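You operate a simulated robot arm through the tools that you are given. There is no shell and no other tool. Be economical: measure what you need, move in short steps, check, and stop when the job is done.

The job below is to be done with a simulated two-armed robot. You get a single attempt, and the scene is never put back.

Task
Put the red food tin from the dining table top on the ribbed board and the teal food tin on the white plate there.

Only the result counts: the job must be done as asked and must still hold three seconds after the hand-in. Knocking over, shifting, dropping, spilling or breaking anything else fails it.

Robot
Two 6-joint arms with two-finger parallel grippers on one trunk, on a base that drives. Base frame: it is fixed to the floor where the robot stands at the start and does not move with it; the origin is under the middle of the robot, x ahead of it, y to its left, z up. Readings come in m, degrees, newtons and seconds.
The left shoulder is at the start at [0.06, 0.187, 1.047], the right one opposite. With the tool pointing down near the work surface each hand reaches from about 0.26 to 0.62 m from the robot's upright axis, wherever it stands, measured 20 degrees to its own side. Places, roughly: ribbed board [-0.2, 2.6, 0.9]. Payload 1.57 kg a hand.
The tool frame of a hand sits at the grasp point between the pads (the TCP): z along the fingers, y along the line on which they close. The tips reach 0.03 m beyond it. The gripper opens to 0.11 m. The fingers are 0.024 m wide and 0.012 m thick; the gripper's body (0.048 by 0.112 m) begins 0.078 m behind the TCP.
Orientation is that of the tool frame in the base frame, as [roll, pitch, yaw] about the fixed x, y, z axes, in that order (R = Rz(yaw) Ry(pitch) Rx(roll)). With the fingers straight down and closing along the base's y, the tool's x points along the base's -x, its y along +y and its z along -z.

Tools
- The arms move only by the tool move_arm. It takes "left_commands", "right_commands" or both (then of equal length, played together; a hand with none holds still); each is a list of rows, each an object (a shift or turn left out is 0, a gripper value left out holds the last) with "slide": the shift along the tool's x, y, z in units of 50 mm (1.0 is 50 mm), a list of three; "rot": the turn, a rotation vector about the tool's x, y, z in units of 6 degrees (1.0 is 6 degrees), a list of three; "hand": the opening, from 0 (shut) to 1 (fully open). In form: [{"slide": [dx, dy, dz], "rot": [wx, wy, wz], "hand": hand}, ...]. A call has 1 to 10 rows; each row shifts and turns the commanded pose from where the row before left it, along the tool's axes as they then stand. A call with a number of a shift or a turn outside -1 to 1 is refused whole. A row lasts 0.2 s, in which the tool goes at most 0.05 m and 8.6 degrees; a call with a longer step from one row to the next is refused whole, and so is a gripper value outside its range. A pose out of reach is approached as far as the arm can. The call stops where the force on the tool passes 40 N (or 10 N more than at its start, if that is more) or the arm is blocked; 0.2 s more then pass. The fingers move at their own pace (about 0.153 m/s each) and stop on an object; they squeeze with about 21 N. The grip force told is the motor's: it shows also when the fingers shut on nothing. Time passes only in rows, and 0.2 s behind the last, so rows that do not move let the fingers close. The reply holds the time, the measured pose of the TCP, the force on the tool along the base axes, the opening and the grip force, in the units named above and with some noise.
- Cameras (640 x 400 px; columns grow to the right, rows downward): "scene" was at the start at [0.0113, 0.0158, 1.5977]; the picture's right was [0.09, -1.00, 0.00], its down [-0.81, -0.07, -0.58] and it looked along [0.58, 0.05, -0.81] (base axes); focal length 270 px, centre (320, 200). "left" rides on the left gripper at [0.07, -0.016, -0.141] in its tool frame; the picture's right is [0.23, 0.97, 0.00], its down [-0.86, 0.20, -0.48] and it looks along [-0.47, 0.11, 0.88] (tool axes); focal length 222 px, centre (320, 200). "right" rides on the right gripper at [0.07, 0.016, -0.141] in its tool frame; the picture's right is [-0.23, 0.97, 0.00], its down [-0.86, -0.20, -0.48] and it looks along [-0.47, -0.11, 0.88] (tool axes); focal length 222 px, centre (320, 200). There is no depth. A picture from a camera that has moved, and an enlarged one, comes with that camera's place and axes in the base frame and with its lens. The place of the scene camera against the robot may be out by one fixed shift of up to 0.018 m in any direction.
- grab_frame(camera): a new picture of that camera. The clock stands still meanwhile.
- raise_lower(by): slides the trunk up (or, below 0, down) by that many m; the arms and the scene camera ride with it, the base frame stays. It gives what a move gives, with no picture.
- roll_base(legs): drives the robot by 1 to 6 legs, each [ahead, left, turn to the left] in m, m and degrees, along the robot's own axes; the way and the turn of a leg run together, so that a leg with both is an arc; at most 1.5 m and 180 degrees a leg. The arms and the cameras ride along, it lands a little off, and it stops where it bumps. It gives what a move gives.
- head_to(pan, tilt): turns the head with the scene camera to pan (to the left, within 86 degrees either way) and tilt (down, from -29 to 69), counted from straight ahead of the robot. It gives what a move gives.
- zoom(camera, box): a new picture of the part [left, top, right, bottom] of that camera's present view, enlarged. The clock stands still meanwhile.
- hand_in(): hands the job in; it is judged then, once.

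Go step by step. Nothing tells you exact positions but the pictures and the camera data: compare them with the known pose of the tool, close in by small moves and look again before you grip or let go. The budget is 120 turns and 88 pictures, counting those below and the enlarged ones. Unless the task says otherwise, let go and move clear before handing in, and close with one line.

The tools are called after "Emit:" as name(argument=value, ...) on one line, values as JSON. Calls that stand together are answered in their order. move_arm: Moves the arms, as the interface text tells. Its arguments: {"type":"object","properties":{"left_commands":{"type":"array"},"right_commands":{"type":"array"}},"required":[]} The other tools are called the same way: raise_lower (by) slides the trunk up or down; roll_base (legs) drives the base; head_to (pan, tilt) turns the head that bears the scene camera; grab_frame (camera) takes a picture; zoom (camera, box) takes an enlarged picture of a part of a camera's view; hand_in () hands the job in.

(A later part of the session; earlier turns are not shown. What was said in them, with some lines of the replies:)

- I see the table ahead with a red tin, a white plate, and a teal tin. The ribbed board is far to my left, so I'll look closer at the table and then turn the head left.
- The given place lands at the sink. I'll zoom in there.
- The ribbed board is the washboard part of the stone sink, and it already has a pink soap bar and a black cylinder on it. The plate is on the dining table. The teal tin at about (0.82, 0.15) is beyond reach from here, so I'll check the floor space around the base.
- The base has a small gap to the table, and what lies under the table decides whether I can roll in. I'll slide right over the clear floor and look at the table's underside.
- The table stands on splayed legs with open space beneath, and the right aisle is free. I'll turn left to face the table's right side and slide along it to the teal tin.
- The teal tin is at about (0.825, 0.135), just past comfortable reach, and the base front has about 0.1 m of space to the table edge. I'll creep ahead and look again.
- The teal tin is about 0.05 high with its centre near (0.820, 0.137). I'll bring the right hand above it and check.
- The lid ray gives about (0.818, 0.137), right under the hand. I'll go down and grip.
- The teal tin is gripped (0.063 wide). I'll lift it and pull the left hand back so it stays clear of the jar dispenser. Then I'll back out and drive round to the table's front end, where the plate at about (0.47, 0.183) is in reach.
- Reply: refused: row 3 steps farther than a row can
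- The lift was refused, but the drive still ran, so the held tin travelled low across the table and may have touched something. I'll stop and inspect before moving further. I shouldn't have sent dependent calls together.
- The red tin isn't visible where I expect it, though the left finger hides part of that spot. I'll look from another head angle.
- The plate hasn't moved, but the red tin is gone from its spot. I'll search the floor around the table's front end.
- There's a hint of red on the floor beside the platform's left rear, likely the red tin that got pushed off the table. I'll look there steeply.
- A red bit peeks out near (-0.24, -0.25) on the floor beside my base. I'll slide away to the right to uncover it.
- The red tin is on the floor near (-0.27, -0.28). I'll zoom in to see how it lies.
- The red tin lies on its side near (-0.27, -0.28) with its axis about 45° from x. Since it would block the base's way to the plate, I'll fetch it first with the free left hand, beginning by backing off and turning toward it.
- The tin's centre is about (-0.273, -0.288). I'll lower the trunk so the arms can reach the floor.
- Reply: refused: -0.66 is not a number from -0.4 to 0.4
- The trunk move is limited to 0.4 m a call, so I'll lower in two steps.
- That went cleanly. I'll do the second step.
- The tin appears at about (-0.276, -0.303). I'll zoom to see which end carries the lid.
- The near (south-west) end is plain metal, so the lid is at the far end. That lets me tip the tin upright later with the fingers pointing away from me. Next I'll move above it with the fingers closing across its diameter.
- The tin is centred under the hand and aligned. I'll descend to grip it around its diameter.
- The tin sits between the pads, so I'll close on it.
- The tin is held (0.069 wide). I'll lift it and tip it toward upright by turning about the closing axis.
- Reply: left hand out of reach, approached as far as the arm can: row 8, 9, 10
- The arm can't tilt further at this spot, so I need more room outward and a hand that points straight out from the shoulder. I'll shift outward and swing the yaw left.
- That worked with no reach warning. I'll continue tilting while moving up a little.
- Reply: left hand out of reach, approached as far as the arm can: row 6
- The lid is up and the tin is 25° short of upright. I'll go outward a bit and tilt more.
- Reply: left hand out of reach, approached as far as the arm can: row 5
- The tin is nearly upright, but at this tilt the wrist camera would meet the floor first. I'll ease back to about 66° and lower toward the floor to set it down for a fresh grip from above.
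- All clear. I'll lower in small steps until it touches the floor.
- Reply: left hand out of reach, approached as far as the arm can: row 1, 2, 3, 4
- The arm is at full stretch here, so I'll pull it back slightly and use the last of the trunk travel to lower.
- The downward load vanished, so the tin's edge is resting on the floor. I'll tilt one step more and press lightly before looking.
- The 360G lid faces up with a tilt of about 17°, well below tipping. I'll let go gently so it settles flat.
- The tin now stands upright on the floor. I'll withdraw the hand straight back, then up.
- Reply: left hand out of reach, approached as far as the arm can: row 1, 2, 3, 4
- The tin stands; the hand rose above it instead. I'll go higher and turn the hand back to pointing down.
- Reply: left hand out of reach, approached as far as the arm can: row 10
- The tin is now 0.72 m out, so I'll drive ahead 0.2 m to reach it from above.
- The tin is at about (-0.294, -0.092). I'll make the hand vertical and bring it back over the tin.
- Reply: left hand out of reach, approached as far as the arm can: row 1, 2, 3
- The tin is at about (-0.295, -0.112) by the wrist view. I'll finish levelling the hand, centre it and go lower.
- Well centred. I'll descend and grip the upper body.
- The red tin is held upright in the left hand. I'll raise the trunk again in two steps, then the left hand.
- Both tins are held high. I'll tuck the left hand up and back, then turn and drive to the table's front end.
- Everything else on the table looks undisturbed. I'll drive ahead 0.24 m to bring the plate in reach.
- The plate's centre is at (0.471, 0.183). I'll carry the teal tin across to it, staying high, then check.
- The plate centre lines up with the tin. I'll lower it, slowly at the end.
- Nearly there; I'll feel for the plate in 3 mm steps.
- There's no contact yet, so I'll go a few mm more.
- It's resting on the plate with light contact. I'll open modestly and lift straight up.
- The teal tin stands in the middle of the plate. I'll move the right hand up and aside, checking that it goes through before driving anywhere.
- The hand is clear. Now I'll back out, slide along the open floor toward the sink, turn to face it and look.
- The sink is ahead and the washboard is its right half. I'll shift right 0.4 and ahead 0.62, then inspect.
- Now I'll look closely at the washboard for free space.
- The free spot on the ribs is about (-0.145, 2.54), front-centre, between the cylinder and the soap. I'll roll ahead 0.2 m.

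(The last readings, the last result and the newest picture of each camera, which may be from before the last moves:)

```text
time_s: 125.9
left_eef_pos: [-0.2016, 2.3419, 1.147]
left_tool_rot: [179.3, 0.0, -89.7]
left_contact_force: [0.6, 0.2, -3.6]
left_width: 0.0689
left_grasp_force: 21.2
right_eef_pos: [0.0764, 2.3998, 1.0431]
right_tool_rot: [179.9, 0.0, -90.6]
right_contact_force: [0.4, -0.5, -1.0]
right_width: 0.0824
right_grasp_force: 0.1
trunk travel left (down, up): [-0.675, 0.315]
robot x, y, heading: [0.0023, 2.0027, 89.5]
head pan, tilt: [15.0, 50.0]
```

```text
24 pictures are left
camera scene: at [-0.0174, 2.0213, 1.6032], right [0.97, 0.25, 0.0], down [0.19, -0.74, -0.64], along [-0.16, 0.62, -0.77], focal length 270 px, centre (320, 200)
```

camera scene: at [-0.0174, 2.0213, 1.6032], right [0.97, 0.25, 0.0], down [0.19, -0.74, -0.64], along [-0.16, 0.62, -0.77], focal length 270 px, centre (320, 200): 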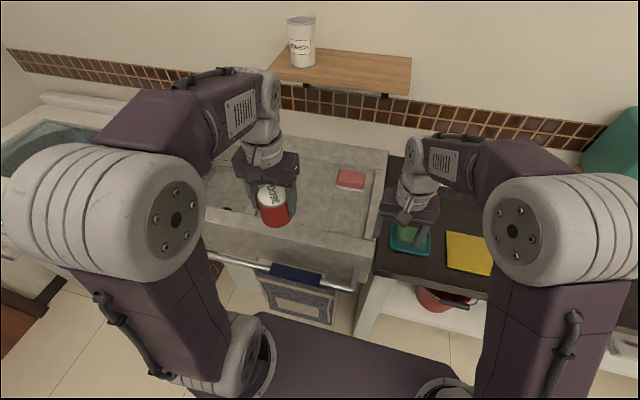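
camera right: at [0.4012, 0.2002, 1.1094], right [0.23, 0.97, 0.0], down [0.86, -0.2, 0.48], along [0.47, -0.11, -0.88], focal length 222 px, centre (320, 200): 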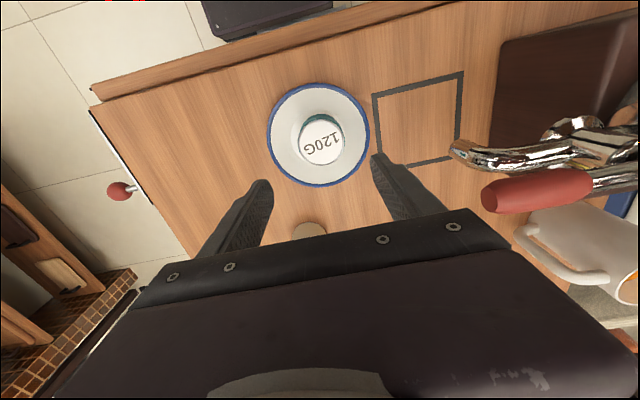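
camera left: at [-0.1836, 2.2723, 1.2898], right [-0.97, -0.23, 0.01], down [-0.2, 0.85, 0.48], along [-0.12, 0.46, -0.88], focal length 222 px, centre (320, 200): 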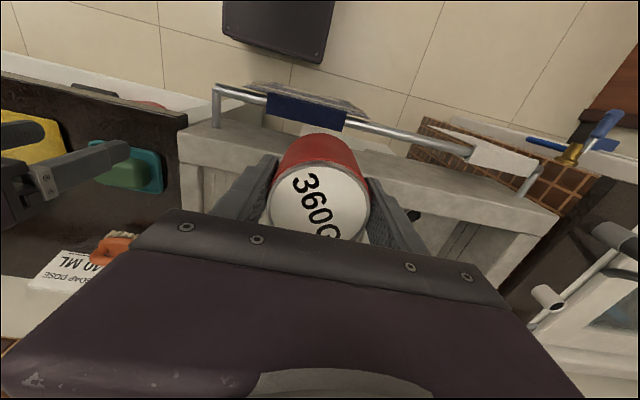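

Clear ahead. I'll move the left hand right first (away from the cylinder), then forward over the board, staying high.

Emit:
move_arm(left_commands=[{"slide": [0, -0.57, 0]}, {"slide": [0, -0.57, 0]}, {"slide": [-0.8, 0, 0]}, {"slide": [-0.8, 0, 0]}, {"slide": [-0.8, 0, 0]}, {"slide": [-0.8, 0, 0]}, {"slide": [-0.8, 0, 0]}])

Emit:
grab_frame(camera="left")

Emit:
zoom(camera="scene", box=[200, 100, 400, 225])

```text
time_s: 127.5
left_eef_pos: [-0.1465, 2.5445, 1.1434]
left_tool_rot: [179.2, -0.6, -89.8]
left_contact_force: [0.3, 1.7, -4.0]
left_width: 0.0688
left_grasp_force: 21.0
right_eef_pos: [0.0764, 2.4033, 1.0429]
right_tool_rot: [180.0, -0.1, -90.7]
right_contact_force: [-0.4, 1.1, 0.4]
right_width: 0.0826
right_grasp_force: 0.0
trunk travel left (down, up): [-0.675, 0.315]
robot x, y, heading: [0.0023, 1.9982, 89.4]
head pan, tilt: [15.0, 50.0]
```

```text
23 pictures are left
camera left: at [-0.1278, 2.4761, 1.286], right [-0.97, -0.23, 0.02], down [-0.2, 0.86, 0.47], along [-0.12, 0.46, -0.88], focal length 222 px, centre (320, 200)
```

left: 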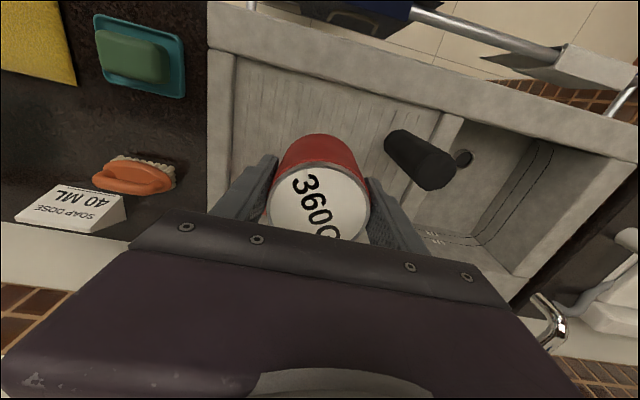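

```text
3.20 times, centred on (300, 162) of scene
camera zoom: at [-0.0176, 2.0273, 1.6033], right [0.97, 0.25, 0.0], down [0.19, -0.74, -0.64], along [-0.16, 0.62, -0.77], focal length 864 px, centre (384, 320)
```

zoom: 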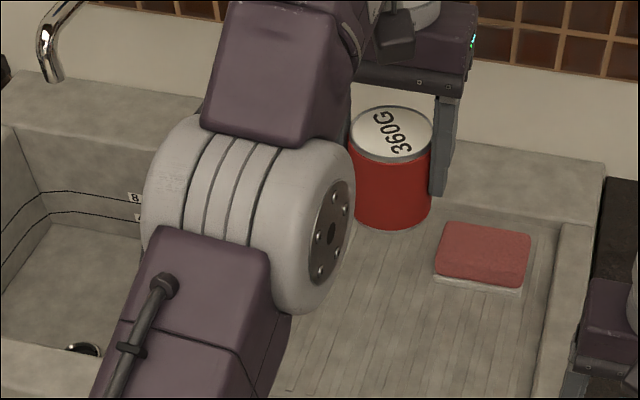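

The landing point is on the ribs, clear of the cylinder and soap. I'll lower most of the way.

Emit:
move_arm(left_commands=[{"slide": [0, 0, 0.8]}, {"slide": [0, 0, 0.9]}, {"slide": [0, 0, 0.8]}, {"slide": [0, 0, 0.5]}])

Emit:
grab_frame(camera="left")

Emit:
zoom(camera="scene", box=[220, 110, 400, 222])

```text
time_s: 128.5
left_eef_pos: [-0.1474, 2.5423, 0.9954]
left_tool_rot: [179.3, -0.1, -89.9]
left_contact_force: [-0.8, 0.3, -3.0]
left_width: 0.0686
left_grasp_force: 21.1
right_eef_pos: [0.0758, 2.4022, 1.0431]
right_tool_rot: [-180.0, -0.1, -90.6]
right_contact_force: [-0.2, -0.4, 1.2]
right_width: 0.0825
right_grasp_force: 0.2
trunk travel left (down, up): [-0.675, 0.315]
robot x, y, heading: [0.0065, 1.9983, 89.5]
head pan, tilt: [15.0, 50.0]
```

```text
21 pictures are left
camera left: at [-0.1295, 2.473, 1.1386], right [-0.97, -0.23, 0.01], down [-0.2, 0.86, 0.48], along [-0.12, 0.46, -0.88], focal length 222 px, centre (320, 200)
```

left: 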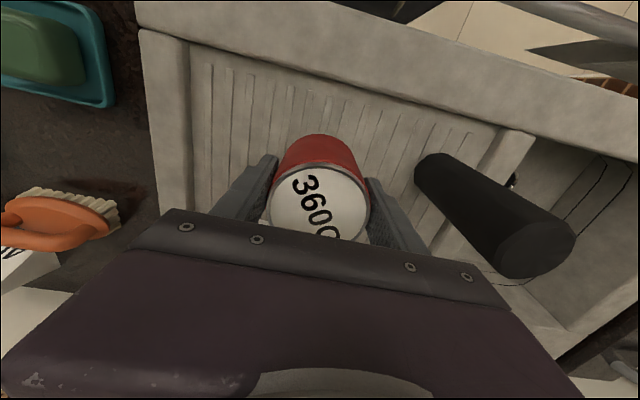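

```text
3.56 times, centred on (310, 166) of scene
camera zoom: at [-0.0174, 2.0233, 1.6032], right [0.97, 0.25, 0.0], down [0.19, -0.74, -0.64], along [-0.16, 0.62, -0.77], focal length 960 px, centre (356, 321)
```

zoom: 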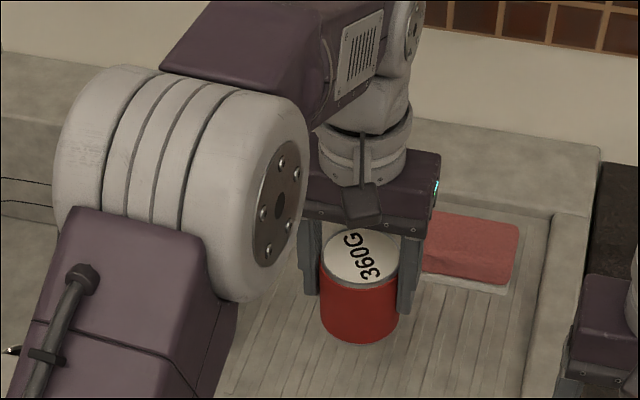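

There's good spacing to the soap and cylinder. I'll lower further, then feel for contact.

Emit:
move_arm(left_commands=[{"slide": [0, 0, 0.3]}, {"slide": [0, 0, 0.2]}, {"slide": [0, 0, 0.08]}, {"slide": [0, 0, 0.06]}])

```text
time_s: 129.5
left_eef_pos: [-0.1482, 2.5426, 0.9641]
left_tool_rot: [179.3, -0.2, -89.9]
left_contact_force: [0.3, 0.3, -4.4]
left_width: 0.0687
left_grasp_force: 20.9
right_eef_pos: [0.0762, 2.4008, 1.0434]
right_tool_rot: [180.0, 0.0, -90.5]
right_contact_force: [0.0, 0.2, -0.3]
right_width: 0.0825
right_grasp_force: 0.1
trunk travel left (down, up): [-0.675, 0.315]
robot x, y, heading: [0.0029, 1.9994, 89.6]
head pan, tilt: [15.0, 50.0]
```

Emit:
move_arm(left_commands=[{"slide": [0, 0, 0.06]}, {"slide": [0, 0, 0.06]}, {"slide": [0, 0, 0.06]}])

Emit:
zoom(camera="scene", box=[260, 140, 360, 202])

```text
time_s: 130.3
left_eef_pos: [-0.147, 2.5445, 0.9542]
left_tool_rot: [179.3, 0.0, -89.8]
left_contact_force: [-1.2, 0.0, -3.6]
left_width: 0.0689
left_grasp_force: 20.8
right_eef_pos: [0.076, 2.4016, 1.0435]
right_tool_rot: [179.9, 0.0, -90.5]
right_contact_force: [-1.1, -0.1, 0.0]
right_width: 0.0823
right_grasp_force: 0.1
trunk travel left (down, up): [-0.675, 0.315]
robot x, y, heading: [0.0008, 1.9999, 89.4]
head pan, tilt: [15.0, 50.0]
```

```text
6.40 times, centred on (310, 171) of scene
camera zoom: at [-0.0173, 2.0227, 1.6032], right [0.97, 0.25, 0.0], down [0.19, -0.74, -0.64], along [-0.16, 0.62, -0.77], focal length 1728 px, centre (384, 386)
```

zoom: 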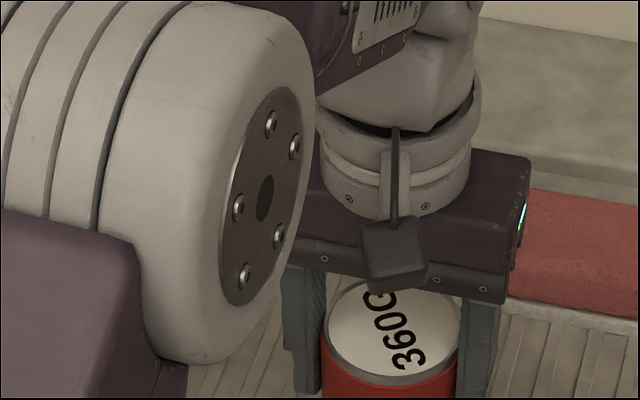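

Still no contact, so I'll continue in small steps.

Emit:
move_arm(left_commands=[{"slide": [0, 0, 0.06]}, {"slide": [0, 0, 0.06]}, {"slide": [0, 0, 0.05]}])

```text
time_s: 131.1
left_eef_pos: [-0.1492, 2.5419, 0.9458]
left_tool_rot: [179.3, 0.0, -89.8]
left_contact_force: [0.9, 0.4, -4.1]
left_width: 0.069
left_grasp_force: 21.0
right_eef_pos: [0.0763, 2.4006, 1.0427]
right_tool_rot: [179.9, 0.0, -90.6]
right_contact_force: [-0.8, 0.6, -0.3]
right_width: 0.0828
right_grasp_force: 0.1
trunk travel left (down, up): [-0.675, 0.315]
robot x, y, heading: [-0.0012, 2.0, 89.6]
head pan, tilt: [15.0, 50.0]
```

Emit:
move_arm(left_commands=[{"slide": [0, 0, 0.06]}, {"slide": [0, 0, 0.05]}, {"slide": [0, 0, 0.05]}])

Emit:
grab_frame(camera="left")

```text
time_s: 131.9
left_eef_pos: [-0.1488, 2.5417, 0.9398]
left_tool_rot: [179.3, -0.1, -89.8]
left_contact_force: [0.2, -0.3, -3.5]
left_width: 0.0688
left_grasp_force: 20.4
right_eef_pos: [0.076, 2.4033, 1.0428]
right_tool_rot: [179.9, -0.1, -90.6]
right_contact_force: [0.4, -0.6, -1.2]
right_width: 0.0826
right_grasp_force: 0.1
trunk travel left (down, up): [-0.675, 0.315]
robot x, y, heading: [0.0047, 1.9948, 89.6]
head pan, tilt: [15.0, 50.0]
```

```text
18 pictures are left
camera left: at [-0.13, 2.4732, 1.0809], right [-0.97, -0.23, 0.01], down [-0.2, 0.86, 0.48], along [-0.12, 0.46, -0.88], focal length 222 px, centre (320, 200)
```

left: 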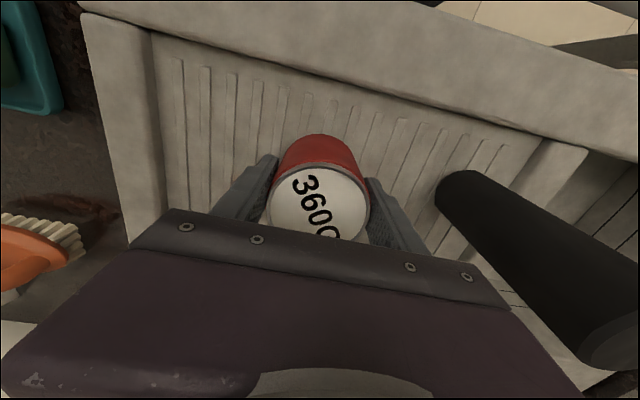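

The board is recessed below the rim. I'll keep feeling downward.

Emit:
move_arm(left_commands=[{"slide": [0, 0, 0.06]}, {"slide": [0, 0, 0.05]}, {"slide": [0, 0, 0.05]}])

```text
time_s: 132.7
left_eef_pos: [-0.1478, 2.5427, 0.9297]
left_tool_rot: [179.3, -0.1, -89.8]
left_contact_force: [-0.4, 0.1, -3.4]
left_width: 0.069
left_grasp_force: 21.2
right_eef_pos: [0.0755, 2.401, 1.0438]
right_tool_rot: [-179.9, 0.0, -90.5]
right_contact_force: [0.2, 0.7, 0.4]
right_width: 0.0826
right_grasp_force: 0.0
trunk travel left (down, up): [-0.675, 0.315]
robot x, y, heading: [0.0038, 1.9982, 89.4]
head pan, tilt: [15.0, 50.0]
```

Emit:
move_arm(left_commands=[{"slide": [0, 0, 0.06]}, {"slide": [0, 0, 0.05]}, {"slide": [0, 0, 0.05]}])

```text
time_s: 133.5
left_eef_pos: [-0.1487, 2.5428, 0.926]
left_tool_rot: [179.3, 0.2, -89.7]
left_contact_force: [-2.0, -0.4, 13.4]
left_width: 0.0689
left_grasp_force: 21.0
right_eef_pos: [0.0766, 2.4004, 1.0445]
right_tool_rot: [180.0, 0.2, -90.5]
right_contact_force: [0.3, 0.0, -0.8]
right_width: 0.0826
right_grasp_force: 0.0
trunk travel left (down, up): [-0.675, 0.315]
robot x, y, heading: [0.0054, 1.9967, 89.5]
head pan, tilt: [15.0, 50.0]
```

It's resting on the ribs. I'll ease off 2 mm, open modestly, wait, and look before lifting.

Emit:
move_arm(left_commands=[{"slide": [0, 0, -0.04]}, {"hand": 0.66}, {"hand": 0.72}, {"hand": 0.8}, {"hand": 0.8}])

Emit:
grab_frame(camera="left")

```text
time_s: 134.7
left_eef_pos: [-0.1479, 2.5421, 0.9243]
left_tool_rot: [179.3, -0.1, -89.7]
left_contact_force: [0.2, -0.9, 0.0]
left_width: 0.0882
left_grasp_force: 0.0
right_eef_pos: [0.0771, 2.4005, 1.0437]
right_tool_rot: [-180.0, 0.0, -90.5]
right_contact_force: [-0.4, 1.0, -0.9]
right_width: 0.0826
right_grasp_force: 0.0
trunk travel left (down, up): [-0.675, 0.315]
robot x, y, heading: [0.0073, 1.9986, 89.2]
head pan, tilt: [15.0, 50.0]
```

```text
17 pictures are left
camera left: at [-0.1299, 2.4726, 1.067], right [-0.97, -0.23, 0.01], down [-0.2, 0.85, 0.48], along [-0.12, 0.46, -0.88], focal length 222 px, centre (320, 200)
```

left: 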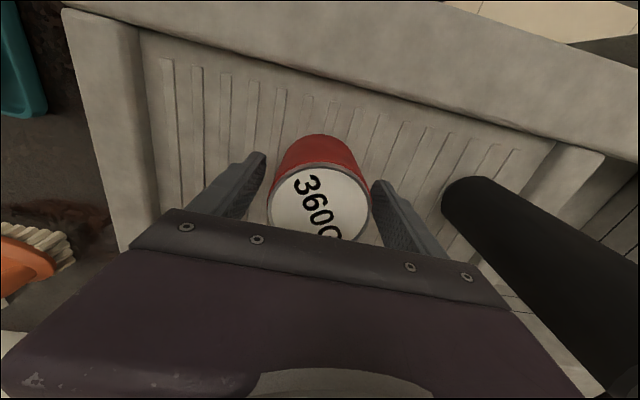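

The tin stands free between the open fingers. I'll lift straight up, pull back and look.

Emit:
move_arm(left_commands=[{"slide": [0, 0, -0.4]}, {"slide": [0, 0, -0.8]}, {"slide": [0, 0, -0.9]}, {"slide": [0, 0, -0.9]}, {"slide": [0, 0, -0.9]}, {"slide": [0.8, 0, 0]}, {"slide": [0.9, 0, 0]}, {"slide": [0.9, 0, 0]}, {"slide": [0.9, 0, 0]}])

Emit:
grab_frame(camera="left")

Emit:
zoom(camera="scene", box=[200, 100, 400, 225])

```text
time_s: 136.7
left_eef_pos: [-0.1445, 2.3643, 1.1202]
left_tool_rot: [179.3, 0.0, -89.7]
left_contact_force: [-0.5, -0.7, 0.2]
left_width: 0.088
left_grasp_force: 0.0
right_eef_pos: [0.076, 2.3979, 1.0443]
right_tool_rot: [-180.0, 0.1, -90.5]
right_contact_force: [0.6, -0.3, -0.2]
right_width: 0.0825
right_grasp_force: 0.1
trunk travel left (down, up): [-0.675, 0.315]
robot x, y, heading: [0.0061, 1.9969, 89.5]
head pan, tilt: [15.0, 50.0]
```

```text
16 pictures are left
camera left: at [-0.1263, 2.2952, 1.2628], right [-0.97, -0.23, 0.01], down [-0.2, 0.85, 0.48], along [-0.12, 0.47, -0.88], focal length 222 px, centre (320, 200)
```

left: 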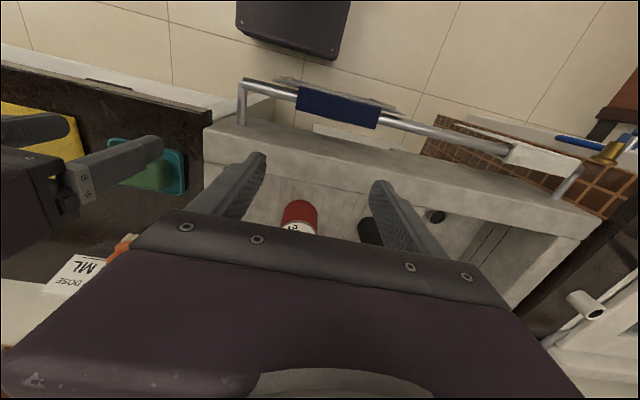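

```text
3.20 times, centred on (300, 162) of scene
camera zoom: at [-0.0173, 2.0189, 1.6032], right [0.97, 0.25, 0.0], down [0.19, -0.74, -0.64], along [-0.16, 0.62, -0.76], focal length 864 px, centre (384, 320)
```

zoom: 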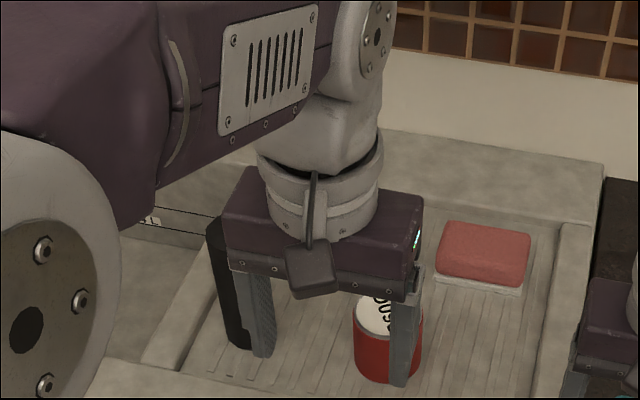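

The red tin stands upright on the ribs with the soap and cylinder untouched. I'm not sure the earlier drag left the rest of the table undisturbed, so I'll back off, check the board, and return to the start pose to compare pictures.

Emit:
roll_base(legs=[[-0.75, 0, 0]])

Emit:
head_to(pan=5, tilt=35)

Emit:
zoom(camera="scene", box=[200, 120, 360, 220])

```text
time_s: 140.7
left_eef_pos: [-0.1524, 1.6216, 1.1197]
left_tool_rot: [179.3, -0.1, -90.0]
left_contact_force: [-0.1, -1.2, -0.1]
left_width: 0.0884
left_grasp_force: 0.1
right_eef_pos: [0.0677, 1.6534, 1.0438]
right_tool_rot: [179.9, 0.0, -90.8]
right_contact_force: [0.4, -0.3, -0.5]
right_width: 0.0828
right_grasp_force: 0.0
trunk travel left (down, up): [-0.675, 0.315]
robot x, y, heading: [-0.0106, 1.2521, 88.9]
head pan, tilt: [15.0, 50.0]
```

```text
time_s: 141.5
left_eef_pos: [-0.1538, 1.6223, 1.1201]
left_tool_rot: [179.3, 0.0, -90.1]
left_contact_force: [-0.4, 1.4, 0.2]
left_width: 0.0881
left_grasp_force: 0.1
right_eef_pos: [0.0674, 1.6536, 1.0427]
right_tool_rot: [-180.0, 0.0, -90.8]
right_contact_force: [-0.1, -0.1, -0.1]
right_width: 0.0823
right_grasp_force: 0.0
trunk travel left (down, up): [-0.675, 0.315]
robot x, y, heading: [-0.0053, 1.251, 89.1]
head pan, tilt: [5.0, 35.0]
```

```text
4.00 times, centred on (280, 170) of scene
camera zoom: at [-0.0147, 1.2884, 1.6248], right [1.0, 0.07, 0.0], down [0.04, -0.57, -0.82], along [-0.06, 0.82, -0.57], focal length 1080 px, centre (480, 320)
```

zoom: 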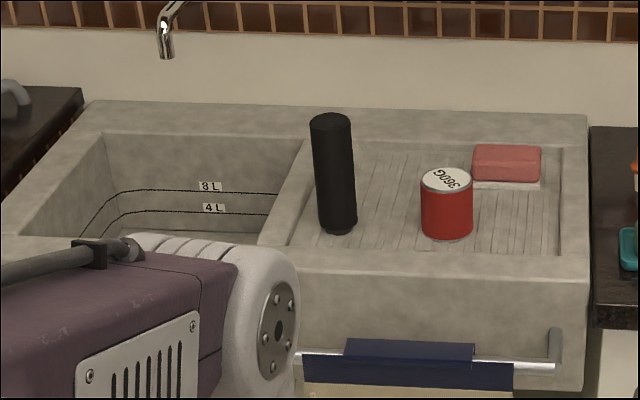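

The red tin is well placed. Now I'll go back to the start pose for the table comparison.

Emit:
roll_base(legs=[[0, 0.4, 0], [0, 0, -89.1], [0, -1.25, 0], [0.4, 0, 0]])

Emit:
head_to(pan=4.9, tilt=54.2)

Emit:
zoom(camera="scene", box=[180, 100, 400, 260])

```text
time_s: 155.7
left_eef_pos: [0.377, 0.1763, 1.1209]
left_tool_rot: [179.3, 0.0, -178.8]
left_contact_force: [0.9, -0.1, 0.1]
left_width: 0.0878
left_grasp_force: 0.1
right_eef_pos: [0.4132, -0.0433, 1.0438]
right_tool_rot: [180.0, 0.1, -179.6]
right_contact_force: [0.5, 0.3, -0.2]
right_width: 0.0824
right_grasp_force: 0.1
trunk travel left (down, up): [-0.675, 0.315]
robot x, y, heading: [0.0096, 0.0245, 0.6]
head pan, tilt: [5.0, 35.0]
```

```text
time_s: 156.5
left_eef_pos: [0.3773, 0.178, 1.118]
left_tool_rot: [179.3, -0.1, -178.8]
left_contact_force: [0.4, 0.2, 0.5]
left_width: 0.0878
left_grasp_force: 0.1
right_eef_pos: [0.4134, -0.0436, 1.0439]
right_tool_rot: [-180.0, 0.1, -179.6]
right_contact_force: [-0.7, -0.1, 0.4]
right_width: 0.0827
right_grasp_force: 0.0
trunk travel left (down, up): [-0.675, 0.315]
robot x, y, heading: [0.011, 0.0242, 0.5]
head pan, tilt: [4.9, 54.2]
```

```text
2.50 times, centred on (290, 180) of scene
camera zoom: at [0.0213, 0.0374, 1.5977], right [0.09, -1.0, 0.0], down [-0.81, -0.07, -0.59], along [0.58, 0.05, -0.81], focal length 675 px, centre (395, 250)
```

zoom: 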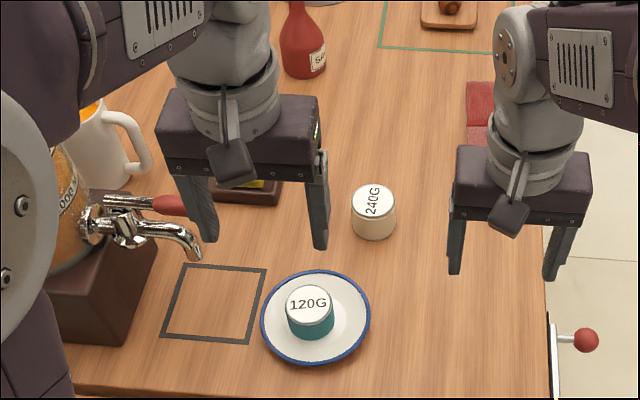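

The plate, white tin, bottle and markings all match the first picture, allowing for my small pose offset. I'll move the right hand aside to check the red book.

Emit:
move_arm(right_commands=[{"slide": [0.4, -0.8, -0.4]}, {"slide": [0.4, -0.8, -0.4]}, {"slide": [0, -0.9, 0]}, {"slide": [0, -0.9, 0]}])

Emit:
zoom(camera="scene", box=[180, 100, 400, 260])

```text
time_s: 157.5
left_eef_pos: [0.3768, 0.1756, 1.1198]
left_tool_rot: [179.2, -0.1, -178.9]
left_contact_force: [-0.4, -0.3, 0.6]
left_width: 0.088
left_grasp_force: 0.1
right_eef_pos: [0.3758, -0.2154, 1.0836]
right_tool_rot: [179.9, 0.0, -179.5]
right_contact_force: [0.6, -0.6, -0.5]
right_width: 0.0825
right_grasp_force: 0.0
trunk travel left (down, up): [-0.675, 0.315]
robot x, y, heading: [0.0096, 0.0235, 0.4]
head pan, tilt: [4.9, 54.2]
```

```text
2.50 times, centred on (290, 180) of scene
camera zoom: at [0.021, 0.0355, 1.5977], right [0.09, -1.0, 0.0], down [-0.81, -0.07, -0.59], along [0.58, 0.05, -0.81], focal length 675 px, centre (395, 250)
```

zoom: 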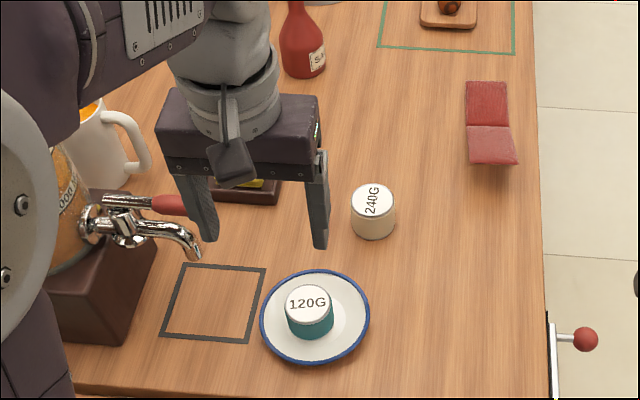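

The table matches the first picture, except that the near end of the red book seems to have moved a few millimetres, up to about 1 cm. Nudging it back could make that worse. Both tins are in place and both hands are clear, so I'm handing in.

Emit:
hand_in()

```text
The job is handed in.
```

The teal tin is on the white plate and the red tin stands upright on the ribbed board. On the way, one of my drives knocked the red tin to the floor, and I picked it up and re-placed it; the same drive may have nudged the red book by up to about 1 cm, which I left as it was.
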